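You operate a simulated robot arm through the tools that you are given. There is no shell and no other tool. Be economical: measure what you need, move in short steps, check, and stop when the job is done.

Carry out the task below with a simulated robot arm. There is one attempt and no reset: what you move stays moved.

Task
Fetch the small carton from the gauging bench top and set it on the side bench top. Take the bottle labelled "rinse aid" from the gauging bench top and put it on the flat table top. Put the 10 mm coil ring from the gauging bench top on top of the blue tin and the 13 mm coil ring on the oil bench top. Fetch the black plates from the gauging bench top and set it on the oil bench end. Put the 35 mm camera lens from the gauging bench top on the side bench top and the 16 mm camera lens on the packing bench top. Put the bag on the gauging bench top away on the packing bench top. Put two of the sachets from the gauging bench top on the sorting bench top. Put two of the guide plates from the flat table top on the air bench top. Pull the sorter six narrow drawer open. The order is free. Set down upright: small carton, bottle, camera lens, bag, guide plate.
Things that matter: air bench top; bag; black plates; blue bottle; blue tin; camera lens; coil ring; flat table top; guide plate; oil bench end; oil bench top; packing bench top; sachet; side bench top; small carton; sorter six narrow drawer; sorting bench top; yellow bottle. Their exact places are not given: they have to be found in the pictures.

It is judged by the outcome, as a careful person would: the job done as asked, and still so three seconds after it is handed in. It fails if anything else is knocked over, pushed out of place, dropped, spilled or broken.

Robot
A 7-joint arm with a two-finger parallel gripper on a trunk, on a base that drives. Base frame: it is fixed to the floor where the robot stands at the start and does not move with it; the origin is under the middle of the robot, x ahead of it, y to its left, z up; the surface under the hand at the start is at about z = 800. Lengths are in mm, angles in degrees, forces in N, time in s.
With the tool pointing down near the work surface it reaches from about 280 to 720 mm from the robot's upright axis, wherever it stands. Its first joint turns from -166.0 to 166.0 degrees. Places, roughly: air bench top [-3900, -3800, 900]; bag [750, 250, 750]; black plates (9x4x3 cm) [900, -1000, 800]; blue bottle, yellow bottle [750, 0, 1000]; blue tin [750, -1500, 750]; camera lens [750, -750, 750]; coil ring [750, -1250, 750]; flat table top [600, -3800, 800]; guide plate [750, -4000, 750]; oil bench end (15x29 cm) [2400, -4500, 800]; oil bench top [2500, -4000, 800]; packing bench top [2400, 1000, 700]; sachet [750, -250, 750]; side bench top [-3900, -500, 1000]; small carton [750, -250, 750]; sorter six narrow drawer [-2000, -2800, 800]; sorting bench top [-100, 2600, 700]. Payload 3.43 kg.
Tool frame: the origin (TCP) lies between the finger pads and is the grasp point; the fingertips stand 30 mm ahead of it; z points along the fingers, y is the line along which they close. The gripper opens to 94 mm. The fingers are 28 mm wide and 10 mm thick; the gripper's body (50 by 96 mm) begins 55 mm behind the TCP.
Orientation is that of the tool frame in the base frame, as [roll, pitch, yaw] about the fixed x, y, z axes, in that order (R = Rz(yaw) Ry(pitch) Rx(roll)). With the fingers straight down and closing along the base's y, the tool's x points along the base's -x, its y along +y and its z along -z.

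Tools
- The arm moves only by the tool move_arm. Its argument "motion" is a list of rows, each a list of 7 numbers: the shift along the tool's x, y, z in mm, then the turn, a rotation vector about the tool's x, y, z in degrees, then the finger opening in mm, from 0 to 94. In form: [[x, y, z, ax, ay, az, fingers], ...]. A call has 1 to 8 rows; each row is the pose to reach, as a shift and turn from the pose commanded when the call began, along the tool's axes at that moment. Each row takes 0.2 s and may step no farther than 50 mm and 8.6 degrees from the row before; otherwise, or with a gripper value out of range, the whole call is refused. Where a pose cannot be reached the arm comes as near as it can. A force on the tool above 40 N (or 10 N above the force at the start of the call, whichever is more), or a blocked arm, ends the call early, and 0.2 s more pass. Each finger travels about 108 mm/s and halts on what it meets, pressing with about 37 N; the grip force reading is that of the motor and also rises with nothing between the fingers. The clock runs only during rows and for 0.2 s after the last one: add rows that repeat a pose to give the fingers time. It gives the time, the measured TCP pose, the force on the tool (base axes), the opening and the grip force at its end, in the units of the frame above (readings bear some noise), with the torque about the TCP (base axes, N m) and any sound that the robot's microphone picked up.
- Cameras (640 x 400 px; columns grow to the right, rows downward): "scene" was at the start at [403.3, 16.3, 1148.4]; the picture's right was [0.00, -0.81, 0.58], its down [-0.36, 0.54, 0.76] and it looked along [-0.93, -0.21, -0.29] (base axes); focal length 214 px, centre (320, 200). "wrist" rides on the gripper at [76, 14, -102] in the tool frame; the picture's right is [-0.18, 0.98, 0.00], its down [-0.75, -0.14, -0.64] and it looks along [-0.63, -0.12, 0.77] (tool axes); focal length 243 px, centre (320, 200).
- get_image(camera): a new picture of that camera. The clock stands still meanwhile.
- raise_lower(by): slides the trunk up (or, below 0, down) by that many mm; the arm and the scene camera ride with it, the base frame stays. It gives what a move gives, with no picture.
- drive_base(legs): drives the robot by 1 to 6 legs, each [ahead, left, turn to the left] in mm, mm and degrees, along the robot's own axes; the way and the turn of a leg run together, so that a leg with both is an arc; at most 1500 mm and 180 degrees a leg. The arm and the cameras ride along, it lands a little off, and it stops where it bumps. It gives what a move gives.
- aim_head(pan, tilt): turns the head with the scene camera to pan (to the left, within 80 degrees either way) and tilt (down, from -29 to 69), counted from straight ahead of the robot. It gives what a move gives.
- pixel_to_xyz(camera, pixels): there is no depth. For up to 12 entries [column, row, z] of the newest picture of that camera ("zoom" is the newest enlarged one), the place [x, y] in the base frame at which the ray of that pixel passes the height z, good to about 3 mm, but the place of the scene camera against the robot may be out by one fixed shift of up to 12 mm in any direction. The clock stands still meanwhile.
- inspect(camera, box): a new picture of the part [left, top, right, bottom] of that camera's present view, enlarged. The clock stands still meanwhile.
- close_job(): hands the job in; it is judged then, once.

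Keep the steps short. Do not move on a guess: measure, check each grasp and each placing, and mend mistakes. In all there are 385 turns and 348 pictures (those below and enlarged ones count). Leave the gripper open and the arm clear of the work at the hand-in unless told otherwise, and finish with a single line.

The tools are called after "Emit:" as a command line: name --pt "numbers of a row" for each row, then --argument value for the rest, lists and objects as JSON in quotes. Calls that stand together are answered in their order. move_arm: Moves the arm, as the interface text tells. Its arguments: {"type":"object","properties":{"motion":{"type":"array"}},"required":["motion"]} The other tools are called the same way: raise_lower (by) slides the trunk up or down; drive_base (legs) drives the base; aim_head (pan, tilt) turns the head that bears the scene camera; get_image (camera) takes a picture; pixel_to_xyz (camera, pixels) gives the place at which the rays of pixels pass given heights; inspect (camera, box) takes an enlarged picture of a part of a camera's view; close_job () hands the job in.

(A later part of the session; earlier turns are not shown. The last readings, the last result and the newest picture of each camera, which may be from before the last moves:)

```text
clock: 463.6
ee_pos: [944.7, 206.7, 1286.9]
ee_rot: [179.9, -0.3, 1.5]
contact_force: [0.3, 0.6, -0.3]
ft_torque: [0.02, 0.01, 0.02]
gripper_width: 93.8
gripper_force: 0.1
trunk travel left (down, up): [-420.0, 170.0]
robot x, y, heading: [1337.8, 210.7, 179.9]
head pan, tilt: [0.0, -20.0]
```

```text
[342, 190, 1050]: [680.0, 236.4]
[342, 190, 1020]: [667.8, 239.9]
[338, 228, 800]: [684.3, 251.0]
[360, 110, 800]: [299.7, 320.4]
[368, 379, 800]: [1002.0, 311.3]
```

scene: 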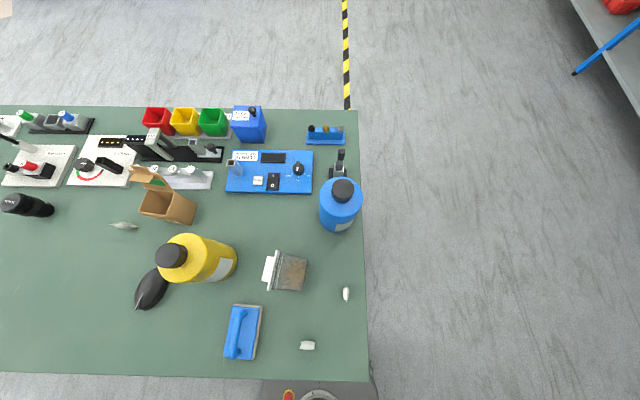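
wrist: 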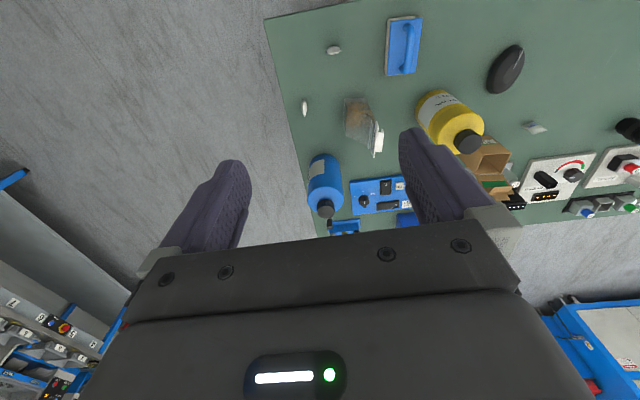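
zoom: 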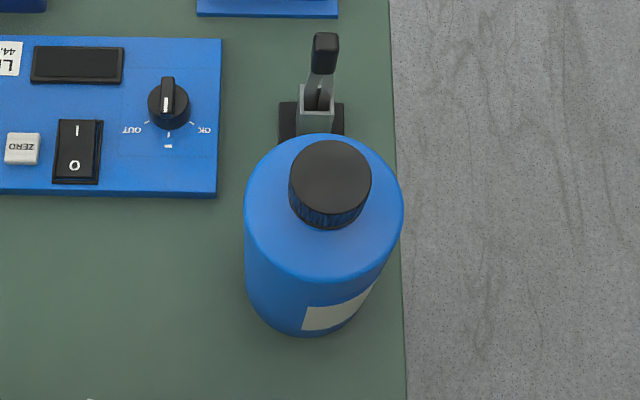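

By elimination blue is "rinse aid" (yellow reads RUST OIL); I'll confirm the label once lifted. Move nearer.

Emit:
drive_base --legs '[[85, 0, 0]]'

Emit:
move_arm --pt "-40 -3 0 0 0 0 94" --pt "-80 -6 0 0 0 0 94" --pt "-120 -9 0 0 0 0 94" --pt "-160 -14 30 0 0 0 94" --pt "-180 -18 70 0 0 0 94" --pt "-180 -18 110 0 0 0 94" --pt "-180 -18 110 0 0 0 94"

Emit:
get_image --camera "wrist"

```text
clock: 464.7
ee_pos: [859.7, 205.5, 1286.4]
ee_rot: [179.8, -0.2, 1.4]
contact_force: [-0.3, 0.2, -0.6]
ft_torque: [0.0, -0.07, -0.05]
gripper_width: 93.9
gripper_force: 0.0
trunk travel left (down, up): [-420.0, 170.0]
robot x, y, heading: [1248.9, 206.9, 180.0]
head pan, tilt: [0.0, -20.0]
```

```text
refused: row 4 steps farther than a row can; nothing moved
```

```text
212 pictures are left
```

wrist: 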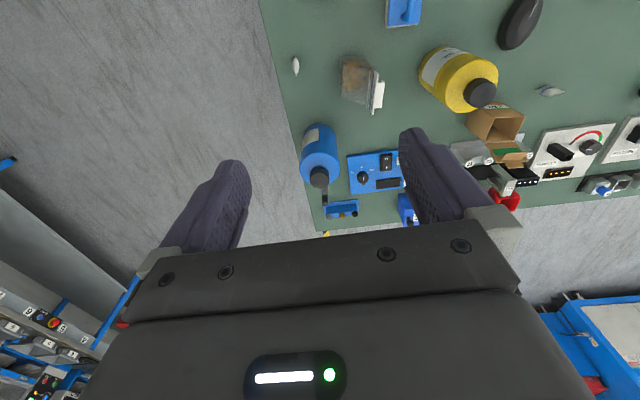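

Emit:
pixel_to_xyz --camera "wrist" --pixels '[[319, 178, 1000], [319, 178, 980], [319, 178, 960], [318, 178, 1020]]'

Emit:
move_arm --pt "-40 -3 0 0 0 0 94" --pt "-80 -6 0 0 0 0 94" --pt "-120 -9 0 0 0 0 94" --pt "-150 -14 20 0 0 0 94" --pt "-170 -18 50 0 0 0 94" --pt "-180 -18 95 0 0 0 94" --pt "-180 -18 95 0 0 0 94"

Emit:
get_image --camera "wrist"

```text
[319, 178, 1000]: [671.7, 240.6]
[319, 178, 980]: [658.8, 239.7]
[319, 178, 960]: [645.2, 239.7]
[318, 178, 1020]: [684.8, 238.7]
```

```text
clock: 466.3
ee_pos: [679.2, 220.3, 1191.8]
ee_rot: [179.8, -0.2, 1.4]
contact_force: [0.3, 0.3, -0.6]
ft_torque: [-0.05, 0.0, 0.01]
gripper_width: 94.1
gripper_force: 0.2
trunk travel left (down, up): [-420.0, 170.0]
robot x, y, heading: [1251.5, 209.2, 179.8]
head pan, tilt: [0.0, -20.0]
```

```text
211 pictures are left
```

wrist: 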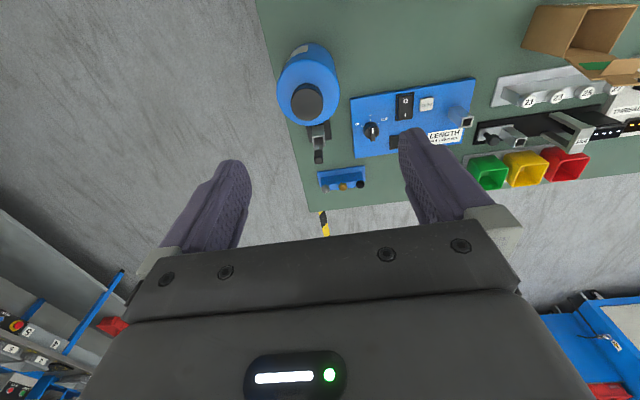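

Emit:
pixel_to_xyz --camera "wrist" --pixels '[[307, 102, 1000], [307, 102, 980], [307, 102, 1020], [291, 102, 1000], [324, 101, 1000]]'

```text
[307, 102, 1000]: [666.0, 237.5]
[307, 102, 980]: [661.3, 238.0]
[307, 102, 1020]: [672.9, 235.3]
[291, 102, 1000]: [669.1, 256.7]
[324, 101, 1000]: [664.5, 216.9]
```

Cap top at ≈(663,238,986). Descend to TCP z≈982 around the cap.

Emit:
move_arm --pt "-16 -18.6 0 0 0 0 80" --pt "-16 -18.6 45 0 0 0 80" --pt "-16 -18.6 90 0 0 0 80" --pt "-16 -18.6 135 0 0 0 80" --pt "-16 -18.6 160 0 0 0 80" --pt "-16 -18.6 160 0 0 0 80"

Emit:
get_image --camera "wrist"

```text
clock: 467.7
ee_pos: [664.3, 236.7, 1031.3]
ee_rot: [179.7, -0.3, 1.5]
contact_force: [0.0, 0.9, 0.7]
ft_torque: [0.03, -0.01, -0.01]
gripper_width: 80.1
gripper_force: 0.0
trunk travel left (down, up): [-420.0, 170.0]
robot x, y, heading: [1249.4, 207.0, 179.8]
head pan, tilt: [0.0, -20.0]
```

```text
210 pictures are left
```

wrist: 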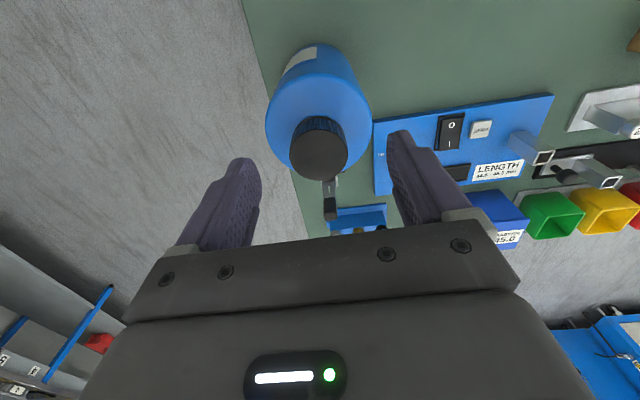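

Centred. Descend 48 and grip the cap.

Emit:
move_arm --pt "-2 0 25 0 0 0 80" --pt "-2 0 48 0 0 0 80" --pt "-2 0 48 0 0 0 45" --pt "-2 0 48 0 0 0 20" --pt "-2 0 48 0 0 0 20"

Emit:
move_arm --pt "0 0 -10 0 0 0 20" --pt "0 0 -45 0 0 0 20" --pt "0 0 -90 0 0 0 20" --pt "0 0 -130 0 0 0 20"

Emit:
get_image --camera "wrist"

```text
clock: 468.9
ee_pos: [663.2, 237.7, 984.4]
ee_rot: [179.8, -0.1, 1.4]
contact_force: [-2.4, 8.3, 17.1]
ft_torque: [0.68, 0.21, -0.04]
gripper_width: 40.4
gripper_force: 37.2
trunk travel left (down, up): [-420.0, 170.0]
robot x, y, heading: [1247.5, 207.7, 179.7]
head pan, tilt: [0.0, -20.0]
```

```text
clock: 469.9
ee_pos: [664.7, 236.3, 1112.9]
ee_rot: [179.9, -0.4, 1.3]
contact_force: [0.9, 0.1, -7.7]
ft_torque: [0.0, -0.03, -0.02]
gripper_width: 40.0
gripper_force: 37.3
trunk travel left (down, up): [-420.0, 170.0]
robot x, y, heading: [1246.9, 209.9, 180.0]
head pan, tilt: [0.0, -20.0]
```

```text
209 pictures are left
```

wrist: 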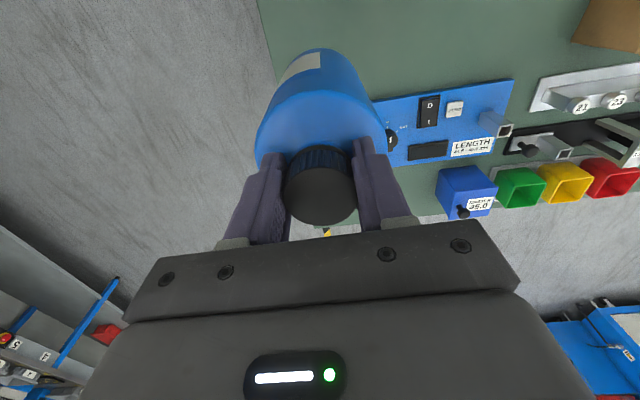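

Bottle lifted. Raise a bit more and retract.

Emit:
move_arm --pt "0 0 -45 0 0 0 20" --pt "45 0 -60 0 0 0 20" --pt "90 0 -65 0 0 0 20" --pt "135 0 -65 0 0 0 20" --pt "180 0 -65 0 0 0 20" --pt "200 0 -65 0 0 0 20"

Emit:
drive_base --legs '[[-300, 0, 0]]'

Emit:
get_image --camera "wrist"

```text
clock: 471.3
ee_pos: [862.3, 242.4, 1178.3]
ee_rot: [179.8, -0.3, 1.4]
contact_force: [0.2, -0.4, -8.4]
ft_torque: [0.0, -0.03, 0.0]
gripper_width: 40.2
gripper_force: 36.7
trunk travel left (down, up): [-420.0, 170.0]
robot x, y, heading: [1251.1, 206.6, 179.9]
head pan, tilt: [0.0, -20.0]
```

```text
clock: 473.4
ee_pos: [1165.7, 241.7, 1178.2]
ee_rot: [179.8, -0.3, 1.2]
contact_force: [0.2, -0.1, -7.9]
ft_torque: [-0.02, -0.04, 0.02]
gripper_width: 39.8
gripper_force: 37.2
trunk travel left (down, up): [-420.0, 170.0]
robot x, y, heading: [1554.4, 206.8, 179.9]
head pan, tilt: [0.0, -20.0]
```

```text
208 pictures are left
```

wrist: 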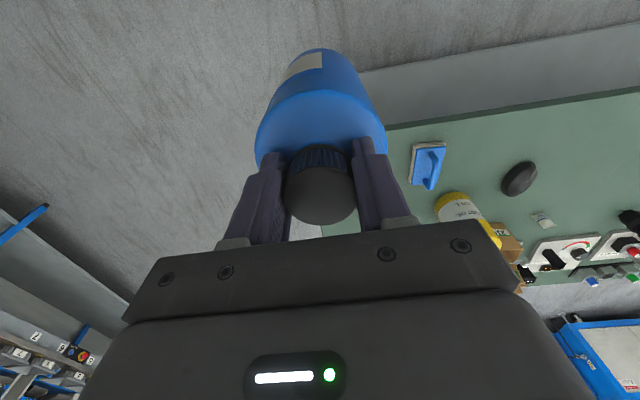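

Drive down to the flat table.

Emit:
drive_base --legs '[[0, 1500, 0], [0, 1500, 0], [0, 1080, 0]]'

Emit:
get_image --camera "scene"

Emit:
pixel_to_xyz --camera "scene" --pixels '[[320, 200, 800], [320, 300, 800], [200, 200, 800], [440, 200, 800]]'

```text
clock: 493.0
ee_pos: [1083.7, -3830.3, 1178.9]
ee_rot: [179.7, -0.3, -0.4]
contact_force: [0.9, 0.4, -8.2]
ft_torque: [0.01, -0.01, -0.04]
gripper_width: 39.9
gripper_force: 37.0
trunk travel left (down, up): [-420.0, 170.0]
robot x, y, heading: [1470.0, -3874.8, 178.1]
head pan, tilt: [0.0, -20.0]
```

```text
207 pictures are left
```

scene: 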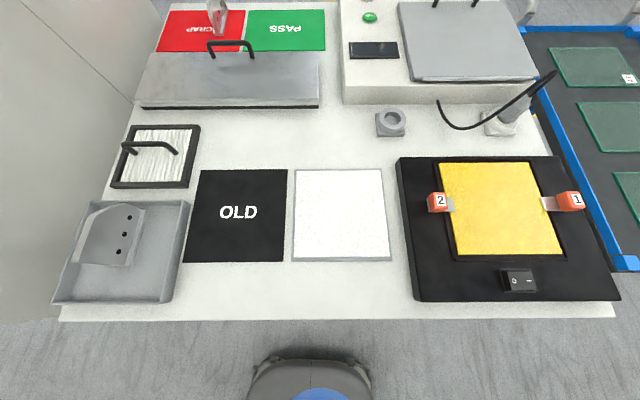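

```text
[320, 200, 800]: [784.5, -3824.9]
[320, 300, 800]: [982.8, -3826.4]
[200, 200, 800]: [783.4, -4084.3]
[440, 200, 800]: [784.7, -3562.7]
```

Use the free area around (300,137) on the white top, larger than the front strip. Measure it.

Emit:
pixel_to_xyz --camera "scene" --pixels '[[300, 137, 800], [300, 108, 800], [300, 167, 800], [205, 137, 800], [370, 137, 800], [375, 110, 800], [318, 95, 830]]'

Emit:
drive_base --legs '[[200, 0, 1.9]]'

Emit:
get_image --camera "scene"

```text
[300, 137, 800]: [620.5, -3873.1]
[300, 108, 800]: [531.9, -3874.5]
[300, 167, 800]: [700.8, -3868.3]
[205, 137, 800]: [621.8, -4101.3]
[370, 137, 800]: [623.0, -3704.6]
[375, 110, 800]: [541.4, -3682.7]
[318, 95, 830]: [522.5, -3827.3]
```

```text
clock: 494.6
ee_pos: [878.7, -3837.8, 1177.8]
ee_rot: [179.8, -0.4, 1.4]
contact_force: [-0.8, -0.3, -8.4]
ft_torque: [0.0, -0.06, -0.02]
gripper_width: 39.7
gripper_force: 37.1
trunk travel left (down, up): [-420.0, 170.0]
robot x, y, heading: [1268.5, -3871.0, 180.0]
head pan, tilt: [0.0, -20.0]
```

```text
206 pictures are left
```

scene: 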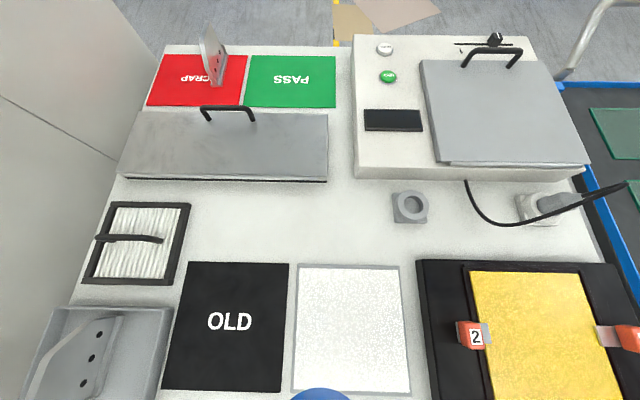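

Move over (628,−3878) and descend to just above.

Emit:
move_arm --pt "-48 6 0 0 0 0 20" --pt "-96 12 0 0 0 0 20" --pt "-144 20 0 0 0 0 20" --pt "-192 27 0 0 0 0 20" --pt "-240 33 0 0 0 0 20" --pt "-250 34 45 0 0 0 20" --pt "-250 34 90 0 0 0 20" --pt "-250 34 135 0 0 0 20"

Emit:
get_image --camera "wrist"

```text
clock: 496.4
ee_pos: [630.1, -3878.3, 1041.2]
ee_rot: [179.8, -0.3, 1.4]
contact_force: [0.0, 0.0, -8.0]
ft_torque: [0.03, -0.06, 0.02]
gripper_width: 39.6
gripper_force: 36.7
trunk travel left (down, up): [-420.0, 170.0]
robot x, y, heading: [1267.7, -3868.3, 179.9]
head pan, tilt: [0.0, -20.0]
```

```text
205 pictures are left
```

wrist: 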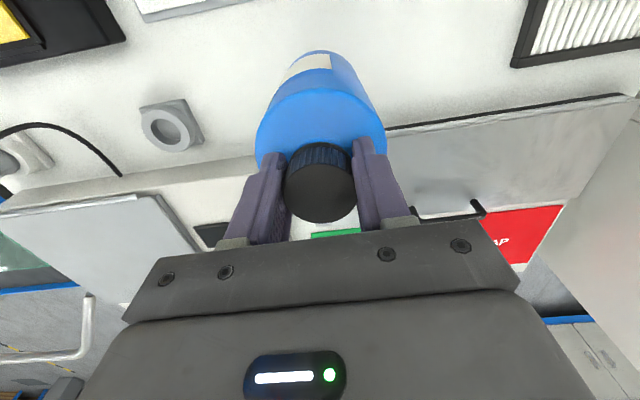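

Clear around. Lower: quick to ~996 and then small steps.

Emit:
move_arm --pt "0 0 30 0 0 0 20" --pt "0 0 43 0 0 0 20" --pt "0 0 47 0 0 0 20" --pt "0 0 50 0 0 0 20" --pt "0 0 53 0 0 0 20" --pt "0 0 56 0 0 0 20" --pt "0 0 59 0 0 0 20" --pt "0 0 62 0 0 0 20"

```text
clock: 498.4
ee_pos: [629.0, -3880.0, 985.2]
ee_rot: [179.8, 0.3, 1.3]
contact_force: [0.6, 0.3, 12.9]
ft_torque: [0.26, -0.78, -0.01]
gripper_width: 40.0
gripper_force: 37.0
trunk travel left (down, up): [-420.0, 170.0]
robot x, y, heading: [1268.1, -3871.3, 179.6]
head pan, tilt: [0.0, -20.0]
stopped in row 8: the force on the tool passed its limit at 42 N (the readings are from after the stop); the commanded pose is now the measured one
```

Seated. Open and lift.

Emit:
move_arm --pt "0 0 0 0 0 0 40" --pt "0 0 0 0 0 0 62" --pt "0 0 0 0 0 0 80" --pt "0 0 -45 0 0 0 80" --pt "0 0 -90 0 0 0 80" --pt "0 0 -135 0 0 0 80" --pt "45 0 -145 0 0 0 94" --pt "90 0 -150 0 0 0 94"

Emit:
move_arm --pt "45 0 0 0 0 0 94" --pt "90 0 0 0 0 0 94" --pt "130 0 0 0 0 0 94"

Emit:
get_image --camera "scene"

Emit:
get_image --camera "wrist"

```text
clock: 500.2
ee_pos: [720.6, -3875.7, 1131.0]
ee_rot: [179.8, 0.2, 1.3]
contact_force: [1.0, -0.2, 0.3]
ft_torque: [-0.03, 0.03, -0.02]
gripper_width: 94.2
gripper_force: 0.1
trunk travel left (down, up): [-420.0, 170.0]
robot x, y, heading: [1270.0, -3869.7, 180.0]
head pan, tilt: [0.0, -20.0]
```

```text
clock: 501.0
ee_pos: [852.4, -3871.6, 1133.1]
ee_rot: [179.7, 0.3, 1.3]
contact_force: [0.4, -0.4, -0.3]
ft_torque: [0.01, 0.02, 0.03]
gripper_width: 94.3
gripper_force: 0.0
trunk travel left (down, up): [-420.0, 170.0]
robot x, y, heading: [1267.4, -3871.6, 179.7]
head pan, tilt: [0.0, -20.0]
```

```text
204 pictures are left
```

scene: 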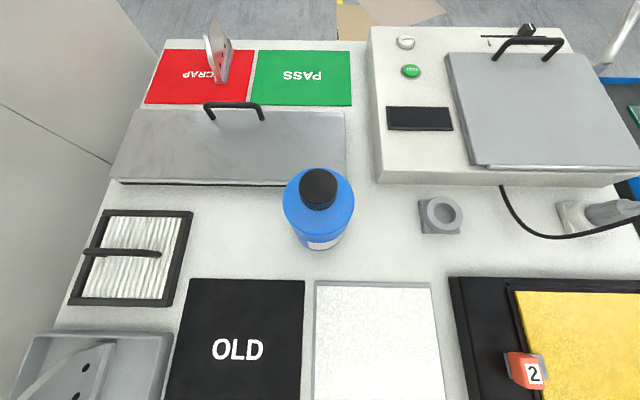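

```text
203 pictures are left
```

wrist: 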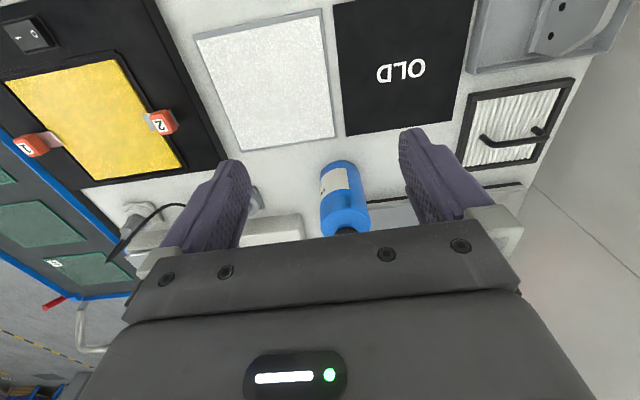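

Bottle stands upright. Quick label check, then lower the trunk and go for the 16 mm lens.

Emit:
inspect --camera "wrist" --box '[300, 140, 390, 240]'

Emit:
raise_lower --by -150

Emit:
drive_base --legs '[[-290, 0, 0.2], [0, -1500, 0], [0, -1500, 0], [0, -150, 0]]'

Emit:
get_image --camera "scene"

```text
4.00 times, centred on (345, 190) of wrist
```

zoom: 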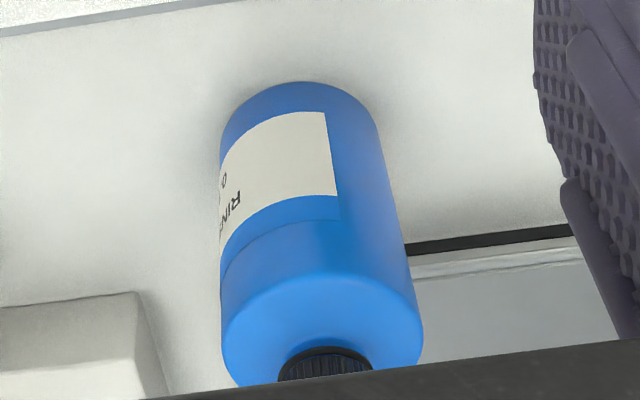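

```text
clock: 502.7
ee_pos: [852.0, -3870.9, 983.7]
ee_rot: [179.9, 0.2, 1.4]
contact_force: [0.0, -0.4, -0.6]
ft_torque: [-0.02, -0.02, 0.03]
gripper_width: 94.1
gripper_force: 0.0
trunk travel left (down, up): [-270.0, 320.0]
robot x, y, heading: [1270.4, -3870.3, 179.9]
head pan, tilt: [0.0, -20.0]
```

```text
clock: 519.7
ee_pos: [1176.7, -721.0, 984.3]
ee_rot: [179.7, 0.2, 0.0]
contact_force: [0.0, -0.1, -0.1]
ft_torque: [-0.01, -0.05, 0.02]
gripper_width: 94.2
gripper_force: 0.0
trunk travel left (down, up): [-270.0, 320.0]
robot x, y, heading: [1594.0, -727.7, 178.6]
head pan, tilt: [0.0, -20.0]
```

```text
201 pictures are left
```

scene: 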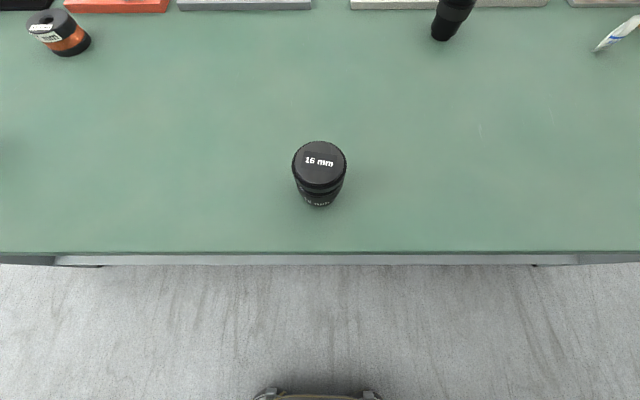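

"RIN…" confirmed. 16 mm lens at (320,165). Measure and approach.

Emit:
pixel_to_xyz --camera "scene" --pixels '[[320, 160, 900], [320, 160, 880], [319, 205, 800]]'

Emit:
drive_base --legs '[[180, 0, 1.4]]'

Emit:
move_arm --pt "0 0 -45 0 0 0 94" --pt "0 0 -70 0 0 0 94"

Emit:
get_image --camera "wrist"

```text
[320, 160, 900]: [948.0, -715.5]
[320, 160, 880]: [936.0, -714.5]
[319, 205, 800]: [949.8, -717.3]
```

```text
clock: 521.2
ee_pos: [996.4, -729.3, 983.8]
ee_rot: [179.9, 0.0, 1.5]
contact_force: [-0.6, 0.3, 0.6]
ft_torque: [-0.04, 0.0, -0.02]
gripper_width: 94.3
gripper_force: 0.0
trunk travel left (down, up): [-270.0, 320.0]
robot x, y, heading: [1412.3, -724.4, -179.9]
head pan, tilt: [0.0, -20.0]
```

```text
clock: 521.9
ee_pos: [995.5, -728.2, 1053.3]
ee_rot: [179.8, 0.2, 1.5]
contact_force: [0.7, -0.3, -0.4]
ft_torque: [0.04, 0.0, 0.04]
gripper_width: 94.1
gripper_force: 0.1
trunk travel left (down, up): [-270.0, 320.0]
robot x, y, heading: [1417.7, -722.6, -180.0]
head pan, tilt: [0.0, -20.0]
```

```text
200 pictures are left
```

wrist: 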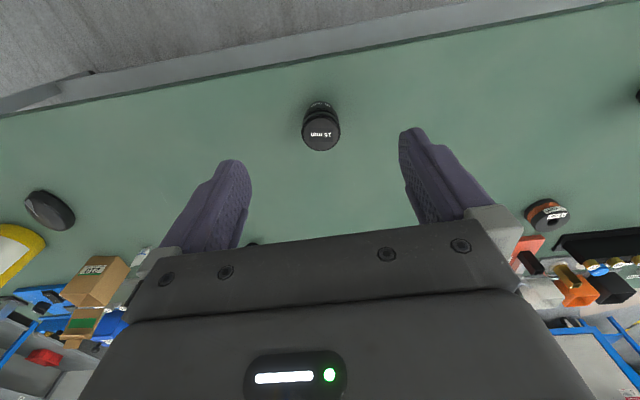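

Emit:
pixel_to_xyz --camera "wrist" --pixels '[[322, 132, 880], [322, 132, 860], [322, 132, 900], [302, 130, 880], [340, 130, 880], [320, 103, 800]]'

```text
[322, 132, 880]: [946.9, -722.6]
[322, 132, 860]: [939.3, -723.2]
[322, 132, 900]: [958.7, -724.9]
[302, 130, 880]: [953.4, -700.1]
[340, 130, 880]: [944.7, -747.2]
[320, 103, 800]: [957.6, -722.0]
```

Lens top ≈860 at ≈(940,−723). Move above to z 930 and verify.

Emit:
move_arm --pt "-28 -3 40 0 0 0 94" --pt "-55 -6.5 80 0 0 0 94" --pt "-55 -6.5 120 0 0 0 94" --pt "-55 -6.5 120 0 0 0 94"

Emit:
get_image --camera "wrist"

Emit:
pixel_to_xyz --camera "wrist" --pixels '[[320, 120, 860], [320, 120, 880], [320, 80, 800]]'

```text
clock: 522.9
ee_pos: [942.2, -723.4, 932.8]
ee_rot: [179.8, 0.1, 1.4]
contact_force: [-0.2, -0.5, 0.5]
ft_torque: [-0.02, -0.02, 0.01]
gripper_width: 94.0
gripper_force: 0.0
trunk travel left (down, up): [-270.0, 320.0]
robot x, y, heading: [1417.3, -730.4, -180.0]
head pan, tilt: [0.0, -20.0]
```

```text
199 pictures are left
```

wrist: 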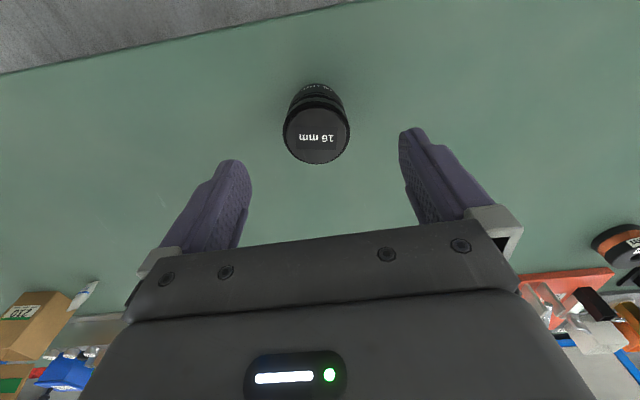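

```text
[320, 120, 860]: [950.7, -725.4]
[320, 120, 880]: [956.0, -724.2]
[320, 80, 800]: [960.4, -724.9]
```

Centre ≈(940,−721), top ~865. Descend to 840 and grip.

Emit:
move_arm --pt "-2 -2 45 0 0 0 94" --pt "-2 -2 92 0 0 0 94" --pt "-2 -2 92 0 0 0 60" --pt "-2 -2 92 0 0 0 30" --pt "-2 -2 92 0 0 0 30"

Emit:
move_arm --pt "0 0 -45 0 0 0 30" --pt "0 0 -90 0 0 0 30" --pt "0 0 -135 0 0 0 30" --pt "0 0 -180 0 0 0 30"

Emit:
get_image --camera "wrist"

```text
clock: 524.0
ee_pos: [940.0, -722.1, 840.8]
ee_rot: [179.8, 0.2, 1.5]
contact_force: [-0.4, -0.5, 0.5]
ft_torque: [0.01, 0.01, 0.0]
gripper_width: 47.6
gripper_force: 36.4
trunk travel left (down, up): [-270.0, 320.0]
robot x, y, heading: [1415.0, -728.9, -179.9]
head pan, tilt: [0.0, -20.0]
```

```text
clock: 525.0
ee_pos: [940.4, -722.6, 1022.6]
ee_rot: [179.9, 0.1, 1.6]
contact_force: [0.3, 0.2, -2.0]
ft_torque: [-0.01, 0.0, -0.03]
gripper_width: 47.4
gripper_force: 36.7
trunk travel left (down, up): [-270.0, 320.0]
robot x, y, heading: [1416.3, -724.3, -179.9]
head pan, tilt: [0.0, -20.0]
```

```text
198 pictures are left
```

wrist: 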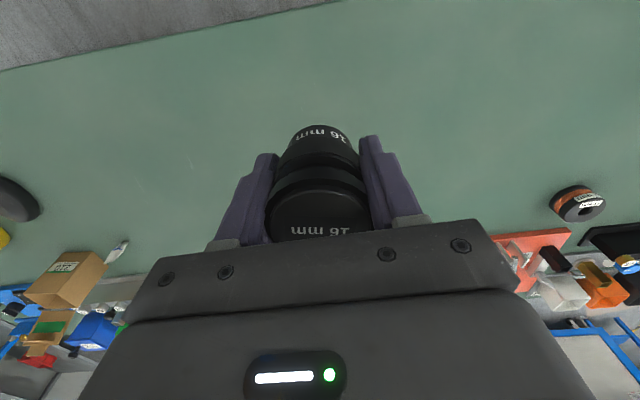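

Lens held. Retract, drive north past the bench end, then turn to face the packing bench.

Emit:
move_arm --pt "40 0 -20 0 0 0 30" --pt "80 0 -35 0 0 0 30"

Emit:
drive_base --legs '[[-150, 0, 0], [0, -1400, 0]]'

Emit:
aim_head --pan -70 --tilt -29

Emit:
get_image --camera "scene"

```text
clock: 525.6
ee_pos: [1022.0, -719.5, 1056.5]
ee_rot: [179.7, 0.1, 1.5]
contact_force: [0.8, 0.3, -2.0]
ft_torque: [-0.02, 0.04, -0.01]
gripper_width: 47.7
gripper_force: 37.5
trunk travel left (down, up): [-270.0, 320.0]
robot x, y, heading: [1415.1, -723.6, -179.6]
head pan, tilt: [0.0, -20.0]
```

```text
clock: 533.7
ee_pos: [1165.2, 692.8, 1056.7]
ee_rot: [179.8, 0.3, 1.6]
contact_force: [0.3, -0.1, -1.4]
ft_torque: [0.0, -0.02, 0.01]
gripper_width: 47.8
gripper_force: 36.7
trunk travel left (down, up): [-270.0, 320.0]
robot x, y, heading: [1559.7, 686.9, -180.2]
head pan, tilt: [0.0, -20.0]
```

```text
clock: 535.1
ee_pos: [1166.3, 694.2, 1055.7]
ee_rot: [179.8, 0.2, 1.6]
contact_force: [0.3, -0.1, -2.8]
ft_torque: [-0.01, 0.0, -0.03]
gripper_width: 47.6
gripper_force: 37.0
trunk travel left (down, up): [-270.0, 320.0]
robot x, y, heading: [1557.7, 684.8, -179.6]
head pan, tilt: [-70.0, -28.6]
```

```text
197 pictures are left
```

scene: 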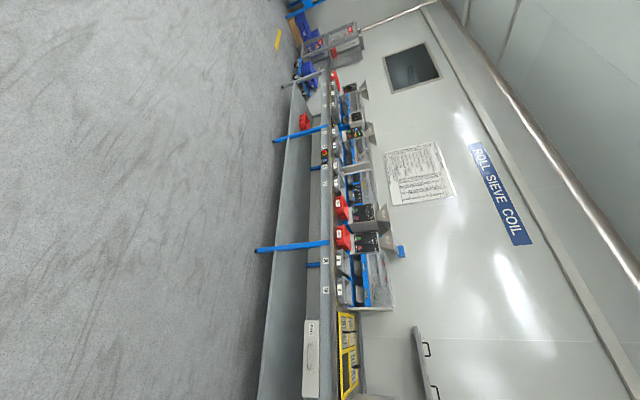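

Turn to face east (via north).

Emit:
drive_base --legs '[[0, 0, -179.8]]'

Emit:
aim_head --pan 0 --tilt -29

Emit:
get_image --camera "scene"

Emit:
pixel_to_xyz --camera "scene" --pixels '[[320, 100, 700], [320, 200, 700], [100, 100, 700], [540, 100, 700], [320, 200, 0]]'

```text
clock: 542.8
ee_pos: [1952.0, 691.5, 1056.1]
ee_rot: [179.8, 0.2, -176.7]
contact_force: [0.5, 0.3, -1.8]
ft_torque: [0.0, 0.01, 0.02]
gripper_width: 47.7
gripper_force: 37.4
trunk travel left (down, up): [-270.0, 320.0]
robot x, y, heading: [1559.5, 686.6, 1.8]
head pan, tilt: [-70.0, -28.6]
```

```text
clock: 544.2
ee_pos: [1951.7, 693.4, 1056.3]
ee_rot: [179.8, 0.2, -176.7]
contact_force: [0.2, 0.5, -1.8]
ft_torque: [-0.01, 0.01, -0.01]
gripper_width: 47.4
gripper_force: 37.3
trunk travel left (down, up): [-270.0, 320.0]
robot x, y, heading: [1561.4, 689.8, 1.7]
head pan, tilt: [0.0, -28.6]
```

```text
196 pictures are left
```

scene: 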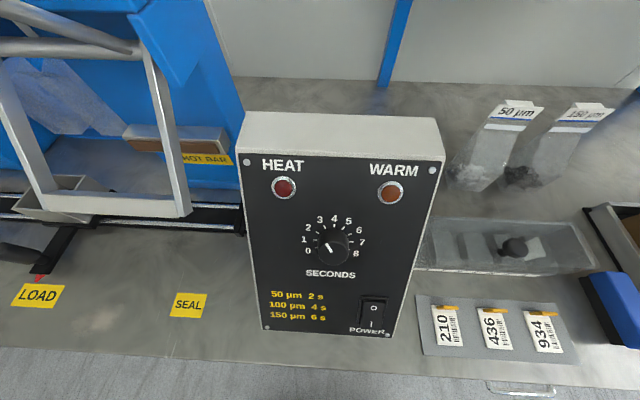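

```text
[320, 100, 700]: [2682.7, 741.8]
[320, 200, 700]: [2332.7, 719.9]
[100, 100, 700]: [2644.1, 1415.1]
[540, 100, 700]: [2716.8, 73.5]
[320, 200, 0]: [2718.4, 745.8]
```

This is a bag-sealing station. Look along the bench to both sides for free room.

Emit:
drive_base --legs '[[0, 500, -1.7]]'

Emit:
get_image --camera "scene"

Emit:
pixel_to_xyz --camera "scene" --pixels '[[320, 100, 700], [320, 200, 700], [320, 300, 700], [100, 200, 700], [540, 200, 700]]'

```text
clock: 547.1
ee_pos: [1943.0, 1188.7, 1056.1]
ee_rot: [179.8, 0.2, -178.5]
contact_force: [0.2, -0.5, -1.7]
ft_torque: [-0.02, -0.02, 0.02]
gripper_width: 47.9
gripper_force: 36.4
trunk travel left (down, up): [-270.0, 320.0]
robot x, y, heading: [1552.3, 1197.6, -0.1]
head pan, tilt: [0.0, -28.6]
```

```text
195 pictures are left
```

scene: 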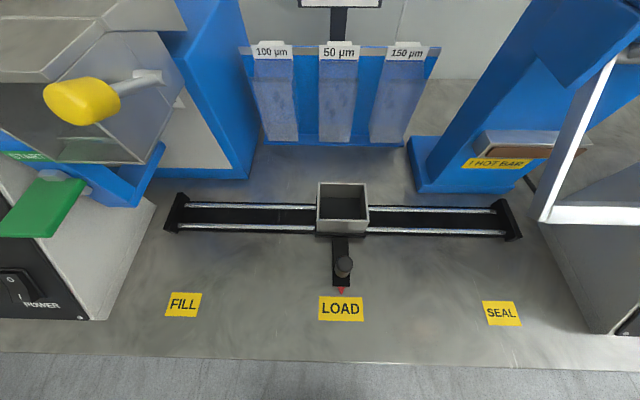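

```text
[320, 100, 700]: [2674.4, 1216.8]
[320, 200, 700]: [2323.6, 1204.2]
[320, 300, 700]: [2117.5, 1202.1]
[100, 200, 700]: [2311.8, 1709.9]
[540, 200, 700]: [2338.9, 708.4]
```

Free front strip between the FILL and LOAD labels (≈(250,290)) suits the lens; between LOAD and SEAL for the bag. Move in.

Emit:
pixel_to_xyz --camera "scene" --pixels '[[255, 295, 700], [425, 295, 700], [320, 360, 700], [165, 305, 700], [365, 310, 700], [330, 245, 700], [100, 320, 700]]'

Emit:
drive_base --legs '[[190, 150, 0.1]]'

Emit:
get_image --camera "wrist"

Emit:
get_image --camera "scene"

```text
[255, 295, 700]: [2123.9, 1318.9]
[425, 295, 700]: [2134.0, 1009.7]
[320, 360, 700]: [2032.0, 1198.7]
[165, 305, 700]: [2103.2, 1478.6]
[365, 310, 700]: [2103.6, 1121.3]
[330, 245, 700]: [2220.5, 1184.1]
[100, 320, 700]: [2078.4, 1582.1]
```

```text
clock: 548.9
ee_pos: [2136.0, 1342.2, 1056.4]
ee_rot: [179.9, 0.2, -178.1]
contact_force: [-0.3, -0.2, -2.5]
ft_torque: [0.0, 0.04, 0.01]
gripper_width: 47.7
gripper_force: 37.3
trunk travel left (down, up): [-270.0, 320.0]
robot x, y, heading: [1745.3, 1346.3, 0.4]
head pan, tilt: [0.0, -28.6]
```

```text
194 pictures are left
```

wrist: 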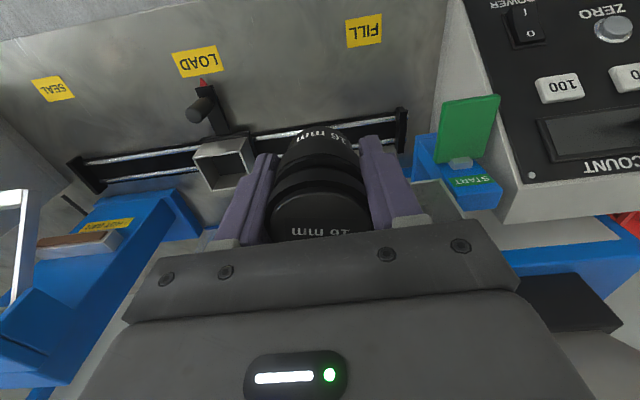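

```text
193 pictures are left
```

scene: 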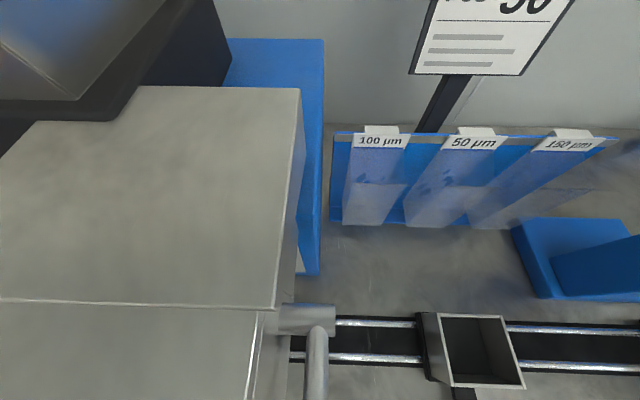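

A lever with a yellow knob sticks out close ahead of the hand here. Back out and use the spot further right (y≈1050) instead.

Emit:
drive_base --legs '[[-190, 0, 0], [0, -270, 0]]'

Emit:
aim_head --pan 0 --tilt -20

Emit:
get_image --camera "scene"

```text
clock: 552.0
ee_pos: [1949.1, 1070.3, 1056.7]
ee_rot: [179.7, 0.2, -178.1]
contact_force: [-0.3, -0.6, -2.3]
ft_torque: [0.05, 0.0, -0.01]
gripper_width: 47.7
gripper_force: 36.7
trunk travel left (down, up): [-270.0, 320.0]
robot x, y, heading: [1555.3, 1072.4, 0.6]
head pan, tilt: [0.0, -28.6]
```

```text
clock: 552.7
ee_pos: [1949.8, 1069.4, 1056.9]
ee_rot: [179.8, 0.2, -178.0]
contact_force: [-0.2, 0.6, -2.3]
ft_torque: [0.01, -0.04, 0.04]
gripper_width: 47.6
gripper_force: 36.8
trunk travel left (down, up): [-270.0, 320.0]
robot x, y, heading: [1555.2, 1072.7, 0.4]
head pan, tilt: [0.0, -20.0]
```

```text
192 pictures are left
```

scene: 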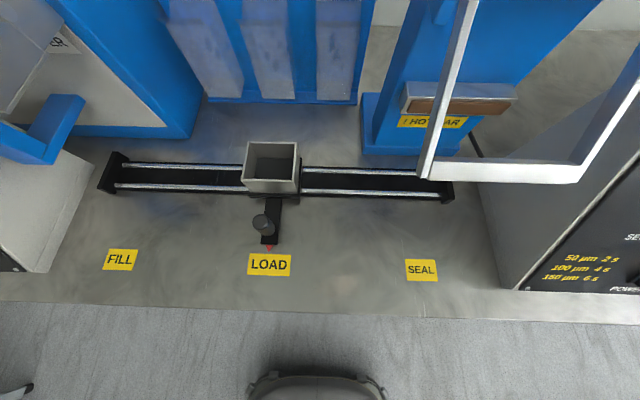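

Emit:
pixel_to_xyz --camera "scene" --pixels '[[195, 258, 700], [340, 262, 700], [139, 260, 700], [248, 262, 700], [320, 310, 700], [430, 175, 950], [430, 175, 850], [580, 175, 950]]'

```text
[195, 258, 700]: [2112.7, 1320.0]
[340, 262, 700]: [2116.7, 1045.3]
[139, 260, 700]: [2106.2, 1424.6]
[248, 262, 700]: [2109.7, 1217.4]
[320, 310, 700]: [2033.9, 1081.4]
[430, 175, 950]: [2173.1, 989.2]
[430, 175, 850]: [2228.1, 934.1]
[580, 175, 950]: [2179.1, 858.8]
```

Target (2100,1075) between LOAD and SEAL, clear of the sealer frame. Drive 150 ahead and check.

Emit:
drive_base --legs '[[150, 5, -0.4]]'

Emit:
get_image --camera "scene"

Emit:
get_image --camera "wrist"

```text
clock: 554.1
ee_pos: [2098.6, 1074.5, 1056.4]
ee_rot: [179.8, 0.1, -178.3]
contact_force: [0.1, -0.5, -2.3]
ft_torque: [0.04, 0.04, -0.02]
gripper_width: 47.7
gripper_force: 36.9
trunk travel left (down, up): [-270.0, 320.0]
robot x, y, heading: [1708.9, 1077.7, 0.2]
head pan, tilt: [0.0, -20.0]
```

```text
191 pictures are left
```

scene: 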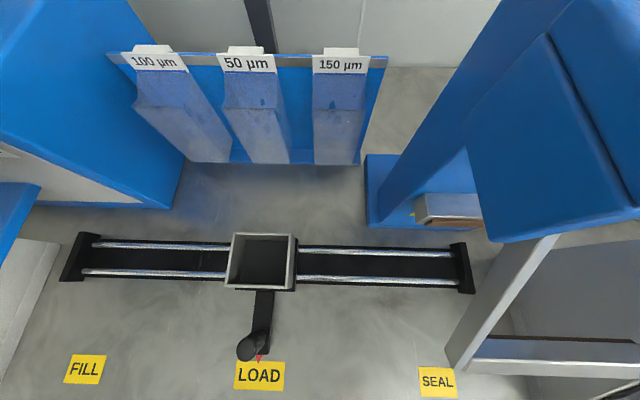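

```text
190 pictures are left
```

wrist: 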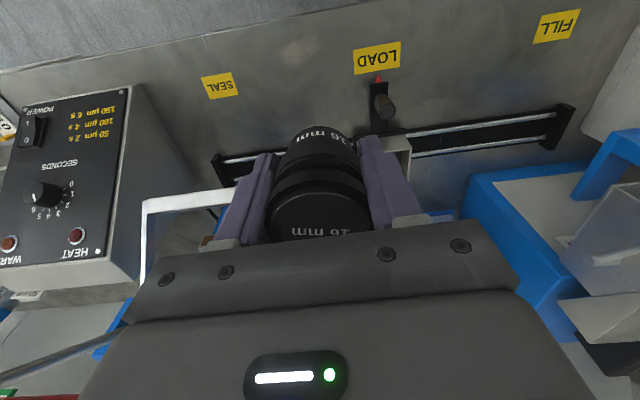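

Emit:
pixel_to_xyz --camera "scene" --pixels '[[452, 362, 950], [452, 362, 850], [452, 362, 900], [258, 340, 760], [235, 285, 760]]'

Emit:
pixel_to_xyz --camera "wrist" --pixels '[[147, 205, 900], [147, 205, 850], [230, 195, 850], [300, 120, 741], [384, 110, 760]]'

```text
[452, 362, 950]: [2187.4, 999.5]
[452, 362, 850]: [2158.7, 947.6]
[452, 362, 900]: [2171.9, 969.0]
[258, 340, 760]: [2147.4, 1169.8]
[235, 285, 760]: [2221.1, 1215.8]
```

```text
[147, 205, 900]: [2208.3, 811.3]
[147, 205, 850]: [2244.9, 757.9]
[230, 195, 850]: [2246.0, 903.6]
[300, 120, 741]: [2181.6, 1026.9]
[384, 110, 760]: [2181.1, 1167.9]
```

Frame corner is at ≈(2183,985,933): clear by >40 mm. Lower with the trunk 200 then step down.

Emit:
raise_lower --by -200

Emit:
get_image --camera "wrist"

```text
clock: 556.2
ee_pos: [2099.3, 1074.5, 857.6]
ee_rot: [179.9, 0.2, -178.2]
contact_force: [-0.5, 0.1, -2.4]
ft_torque: [0.01, 0.0, 0.0]
gripper_width: 47.5
gripper_force: 37.3
trunk travel left (down, up): [-70.0, 520.0]
robot x, y, heading: [1701.1, 1077.3, 0.3]
head pan, tilt: [0.0, -20.0]
```

```text
189 pictures are left
```

wrist: 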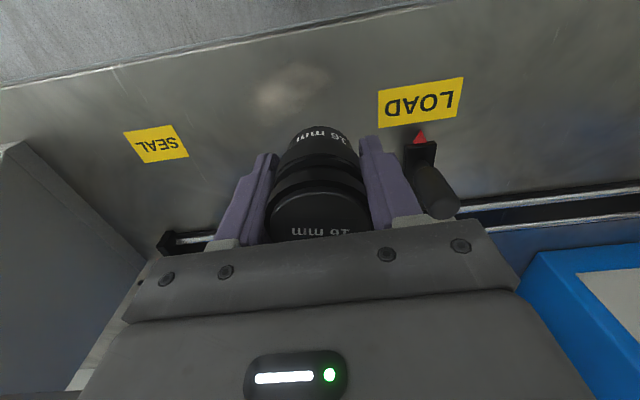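

Emit:
move_arm --pt "0 0 40 0 0 0 30" --pt "0 0 70 0 0 0 30" --pt "0 0 80 0 0 0 30" --pt "0 0 86 0 0 0 30" --pt "0 0 92 0 0 0 30" --pt "0 0 97 0 0 0 30" --pt "0 0 102 0 0 0 30" --pt "0 0 107 0 0 0 30"

```text
clock: 557.4
ee_pos: [2097.7, 1075.1, 769.8]
ee_rot: [179.8, 0.5, -178.2]
contact_force: [-7.0, -0.7, 26.6]
ft_torque: [-0.54, 0.54, -0.2]
gripper_width: 47.3
gripper_force: 37.0
trunk travel left (down, up): [-70.0, 520.0]
robot x, y, heading: [1705.8, 1079.9, 0.1]
head pan, tilt: [0.0, -20.0]
stopped in row 5: the force on the tool passed its limit at 69 N (the readings are from after the stop); the commanded pose is now the measured one
```

Surface found (TCP 770). Ease up slightly, release, and lift.

Emit:
move_arm --pt "0 0 -1 0 0 0 30" --pt "0 0 -1 0 0 0 55" --pt "0 0 -1 0 0 0 74" --pt "0 0 -1 0 0 0 74" --pt "0 0 -40 0 0 0 74" --pt "0 0 -85 0 0 0 74" --pt "0 0 -120 0 0 0 74"

Emit:
get_image --camera "wrist"

```text
clock: 559.0
ee_pos: [2099.4, 1075.6, 889.6]
ee_rot: [179.8, 0.3, -178.3]
contact_force: [0.3, 1.0, 0.1]
ft_torque: [0.01, 0.01, 0.02]
gripper_width: 74.1
gripper_force: 0.0
trunk travel left (down, up): [-70.0, 520.0]
robot x, y, heading: [1707.4, 1080.4, 0.4]
head pan, tilt: [0.0, -20.0]
```

```text
188 pictures are left
```

wrist: 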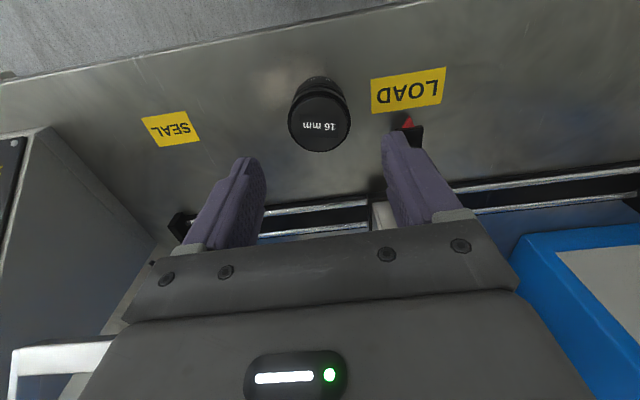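

Lens upright. Raise, back out and look at the southern part of the packing bench for the bag's spot.

Emit:
raise_lower --by 220

Emit:
drive_base --legs '[[-160, 0, -0.4], [0, -680, 0]]'

Emit:
aim_head --pan 0 --tilt -25

Emit:
get_image --camera "scene"

Emit:
pixel_to_xyz --camera "scene" --pixels '[[320, 100, 730], [320, 200, 730], [320, 300, 730], [100, 200, 730], [540, 200, 730]]'

```text
clock: 561.3
ee_pos: [2099.8, 1076.6, 1108.8]
ee_rot: [179.9, 0.3, -178.2]
contact_force: [0.0, -0.6, 0.9]
ft_torque: [0.02, 0.01, 0.0]
gripper_width: 73.9
gripper_force: 0.1
trunk travel left (down, up): [-290.0, 300.0]
robot x, y, heading: [1707.7, 1080.1, 0.5]
head pan, tilt: [0.0, -20.0]
```

```text
clock: 566.1
ee_pos: [1939.2, 386.0, 1109.0]
ee_rot: [179.8, 0.4, -178.5]
contact_force: [0.0, 0.8, 0.3]
ft_torque: [0.02, 0.0, 0.0]
gripper_width: 74.1
gripper_force: 0.0
trunk travel left (down, up): [-290.0, 300.0]
robot x, y, heading: [1544.4, 395.5, -0.1]
head pan, tilt: [0.0, -20.0]
```

```text
clock: 566.8
ee_pos: [1938.4, 386.0, 1109.2]
ee_rot: [179.7, 0.4, -178.5]
contact_force: [-0.3, 1.1, 0.1]
ft_torque: [0.01, 0.04, 0.0]
gripper_width: 74.2
gripper_force: 0.0
trunk travel left (down, up): [-290.0, 300.0]
robot x, y, heading: [1543.6, 393.8, 0.1]
head pan, tilt: [0.0, -25.0]
```

```text
187 pictures are left
```

scene: 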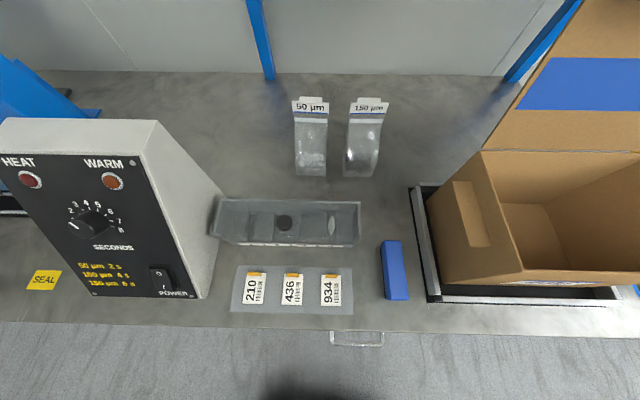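

```text
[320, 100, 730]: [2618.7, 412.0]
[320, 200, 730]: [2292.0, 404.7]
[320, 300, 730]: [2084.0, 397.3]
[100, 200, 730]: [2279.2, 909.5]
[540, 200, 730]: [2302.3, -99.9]
```

Two similar bags stand at the back of this bench; ours can go beside them around (250,150). Measure, then go get the bag.

Emit:
pixel_to_xyz --camera "scene" --pixels '[[250, 150, 730], [240, 130, 730], [295, 175, 730], [327, 175, 730], [425, 150, 730], [212, 290, 730], [360, 175, 730], [415, 190, 730], [270, 85, 730]]'

Emit:
drive_base --legs '[[0, -220, 0], [0, 0, 180]]'

Emit:
aim_head --pan 0 --tilt -20

Emit:
get_image --camera "scene"

```text
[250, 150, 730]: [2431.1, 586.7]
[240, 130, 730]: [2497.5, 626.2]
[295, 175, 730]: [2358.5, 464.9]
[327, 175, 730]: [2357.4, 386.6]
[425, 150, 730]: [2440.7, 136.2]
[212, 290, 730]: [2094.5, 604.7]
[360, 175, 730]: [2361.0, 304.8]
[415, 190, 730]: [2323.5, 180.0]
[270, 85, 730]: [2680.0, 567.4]
```

```text
clock: 575.8
ee_pos: [1151.5, 176.4, 1109.3]
ee_rot: [179.8, 0.4, 1.7]
contact_force: [-0.4, -0.7, -0.5]
ft_torque: [-0.02, 0.01, 0.0]
gripper_width: 73.9
gripper_force: 0.1
trunk travel left (down, up): [-290.0, 300.0]
robot x, y, heading: [1546.1, 173.1, -179.7]
head pan, tilt: [0.0, -25.0]
```

```text
clock: 576.5
ee_pos: [1150.5, 177.3, 1109.7]
ee_rot: [179.8, 0.3, 1.6]
contact_force: [0.5, 0.2, -0.3]
ft_torque: [-0.01, 0.0, 0.01]
gripper_width: 74.0
gripper_force: 0.0
trunk travel left (down, up): [-290.0, 300.0]
robot x, y, heading: [1544.5, 172.1, -180.0]
head pan, tilt: [0.0, -20.0]
```

```text
186 pictures are left
```

scene: 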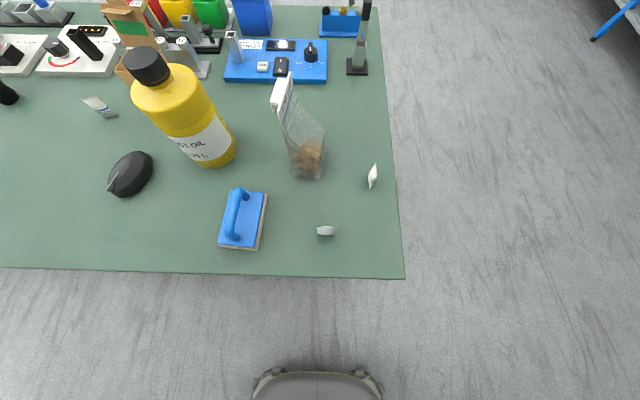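

Emit:
drive_base --legs '[[230, 0, 0]]'

Emit:
get_image --camera "wrist"

Emit:
inspect --camera "scene" --box '[200, 100, 440, 360]'

```text
clock: 578.2
ee_pos: [922.4, 177.0, 1108.8]
ee_rot: [179.8, 0.2, 1.7]
contact_force: [0.5, 0.5, 0.3]
ft_torque: [-0.01, -0.03, 0.0]
gripper_width: 74.3
gripper_force: 0.1
trunk travel left (down, up): [-290.0, 300.0]
robot x, y, heading: [1317.2, 165.1, -179.8]
head pan, tilt: [0.0, -20.0]
```

```text
185 pictures are left
```

wrist: 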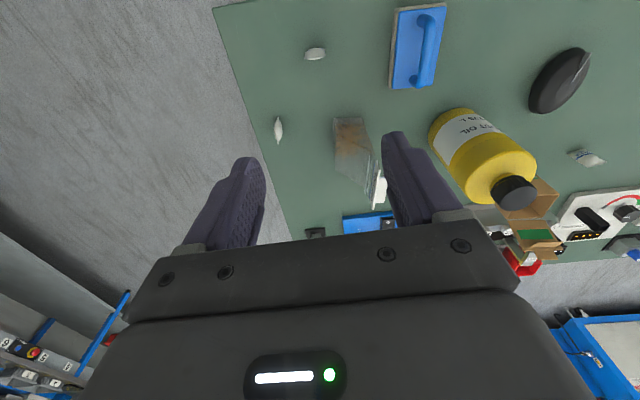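

```text
1.54 times, centred on (320, 230) of scene
```

zoom: 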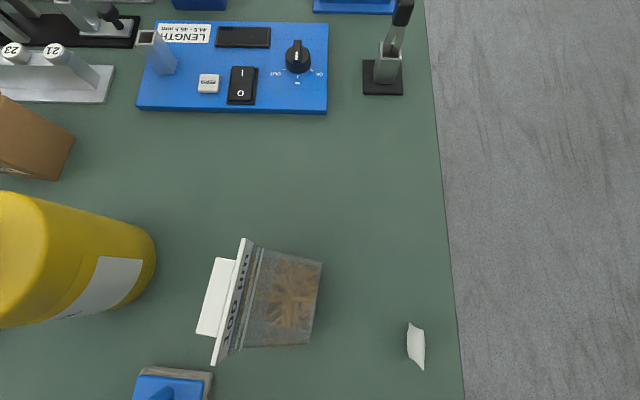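

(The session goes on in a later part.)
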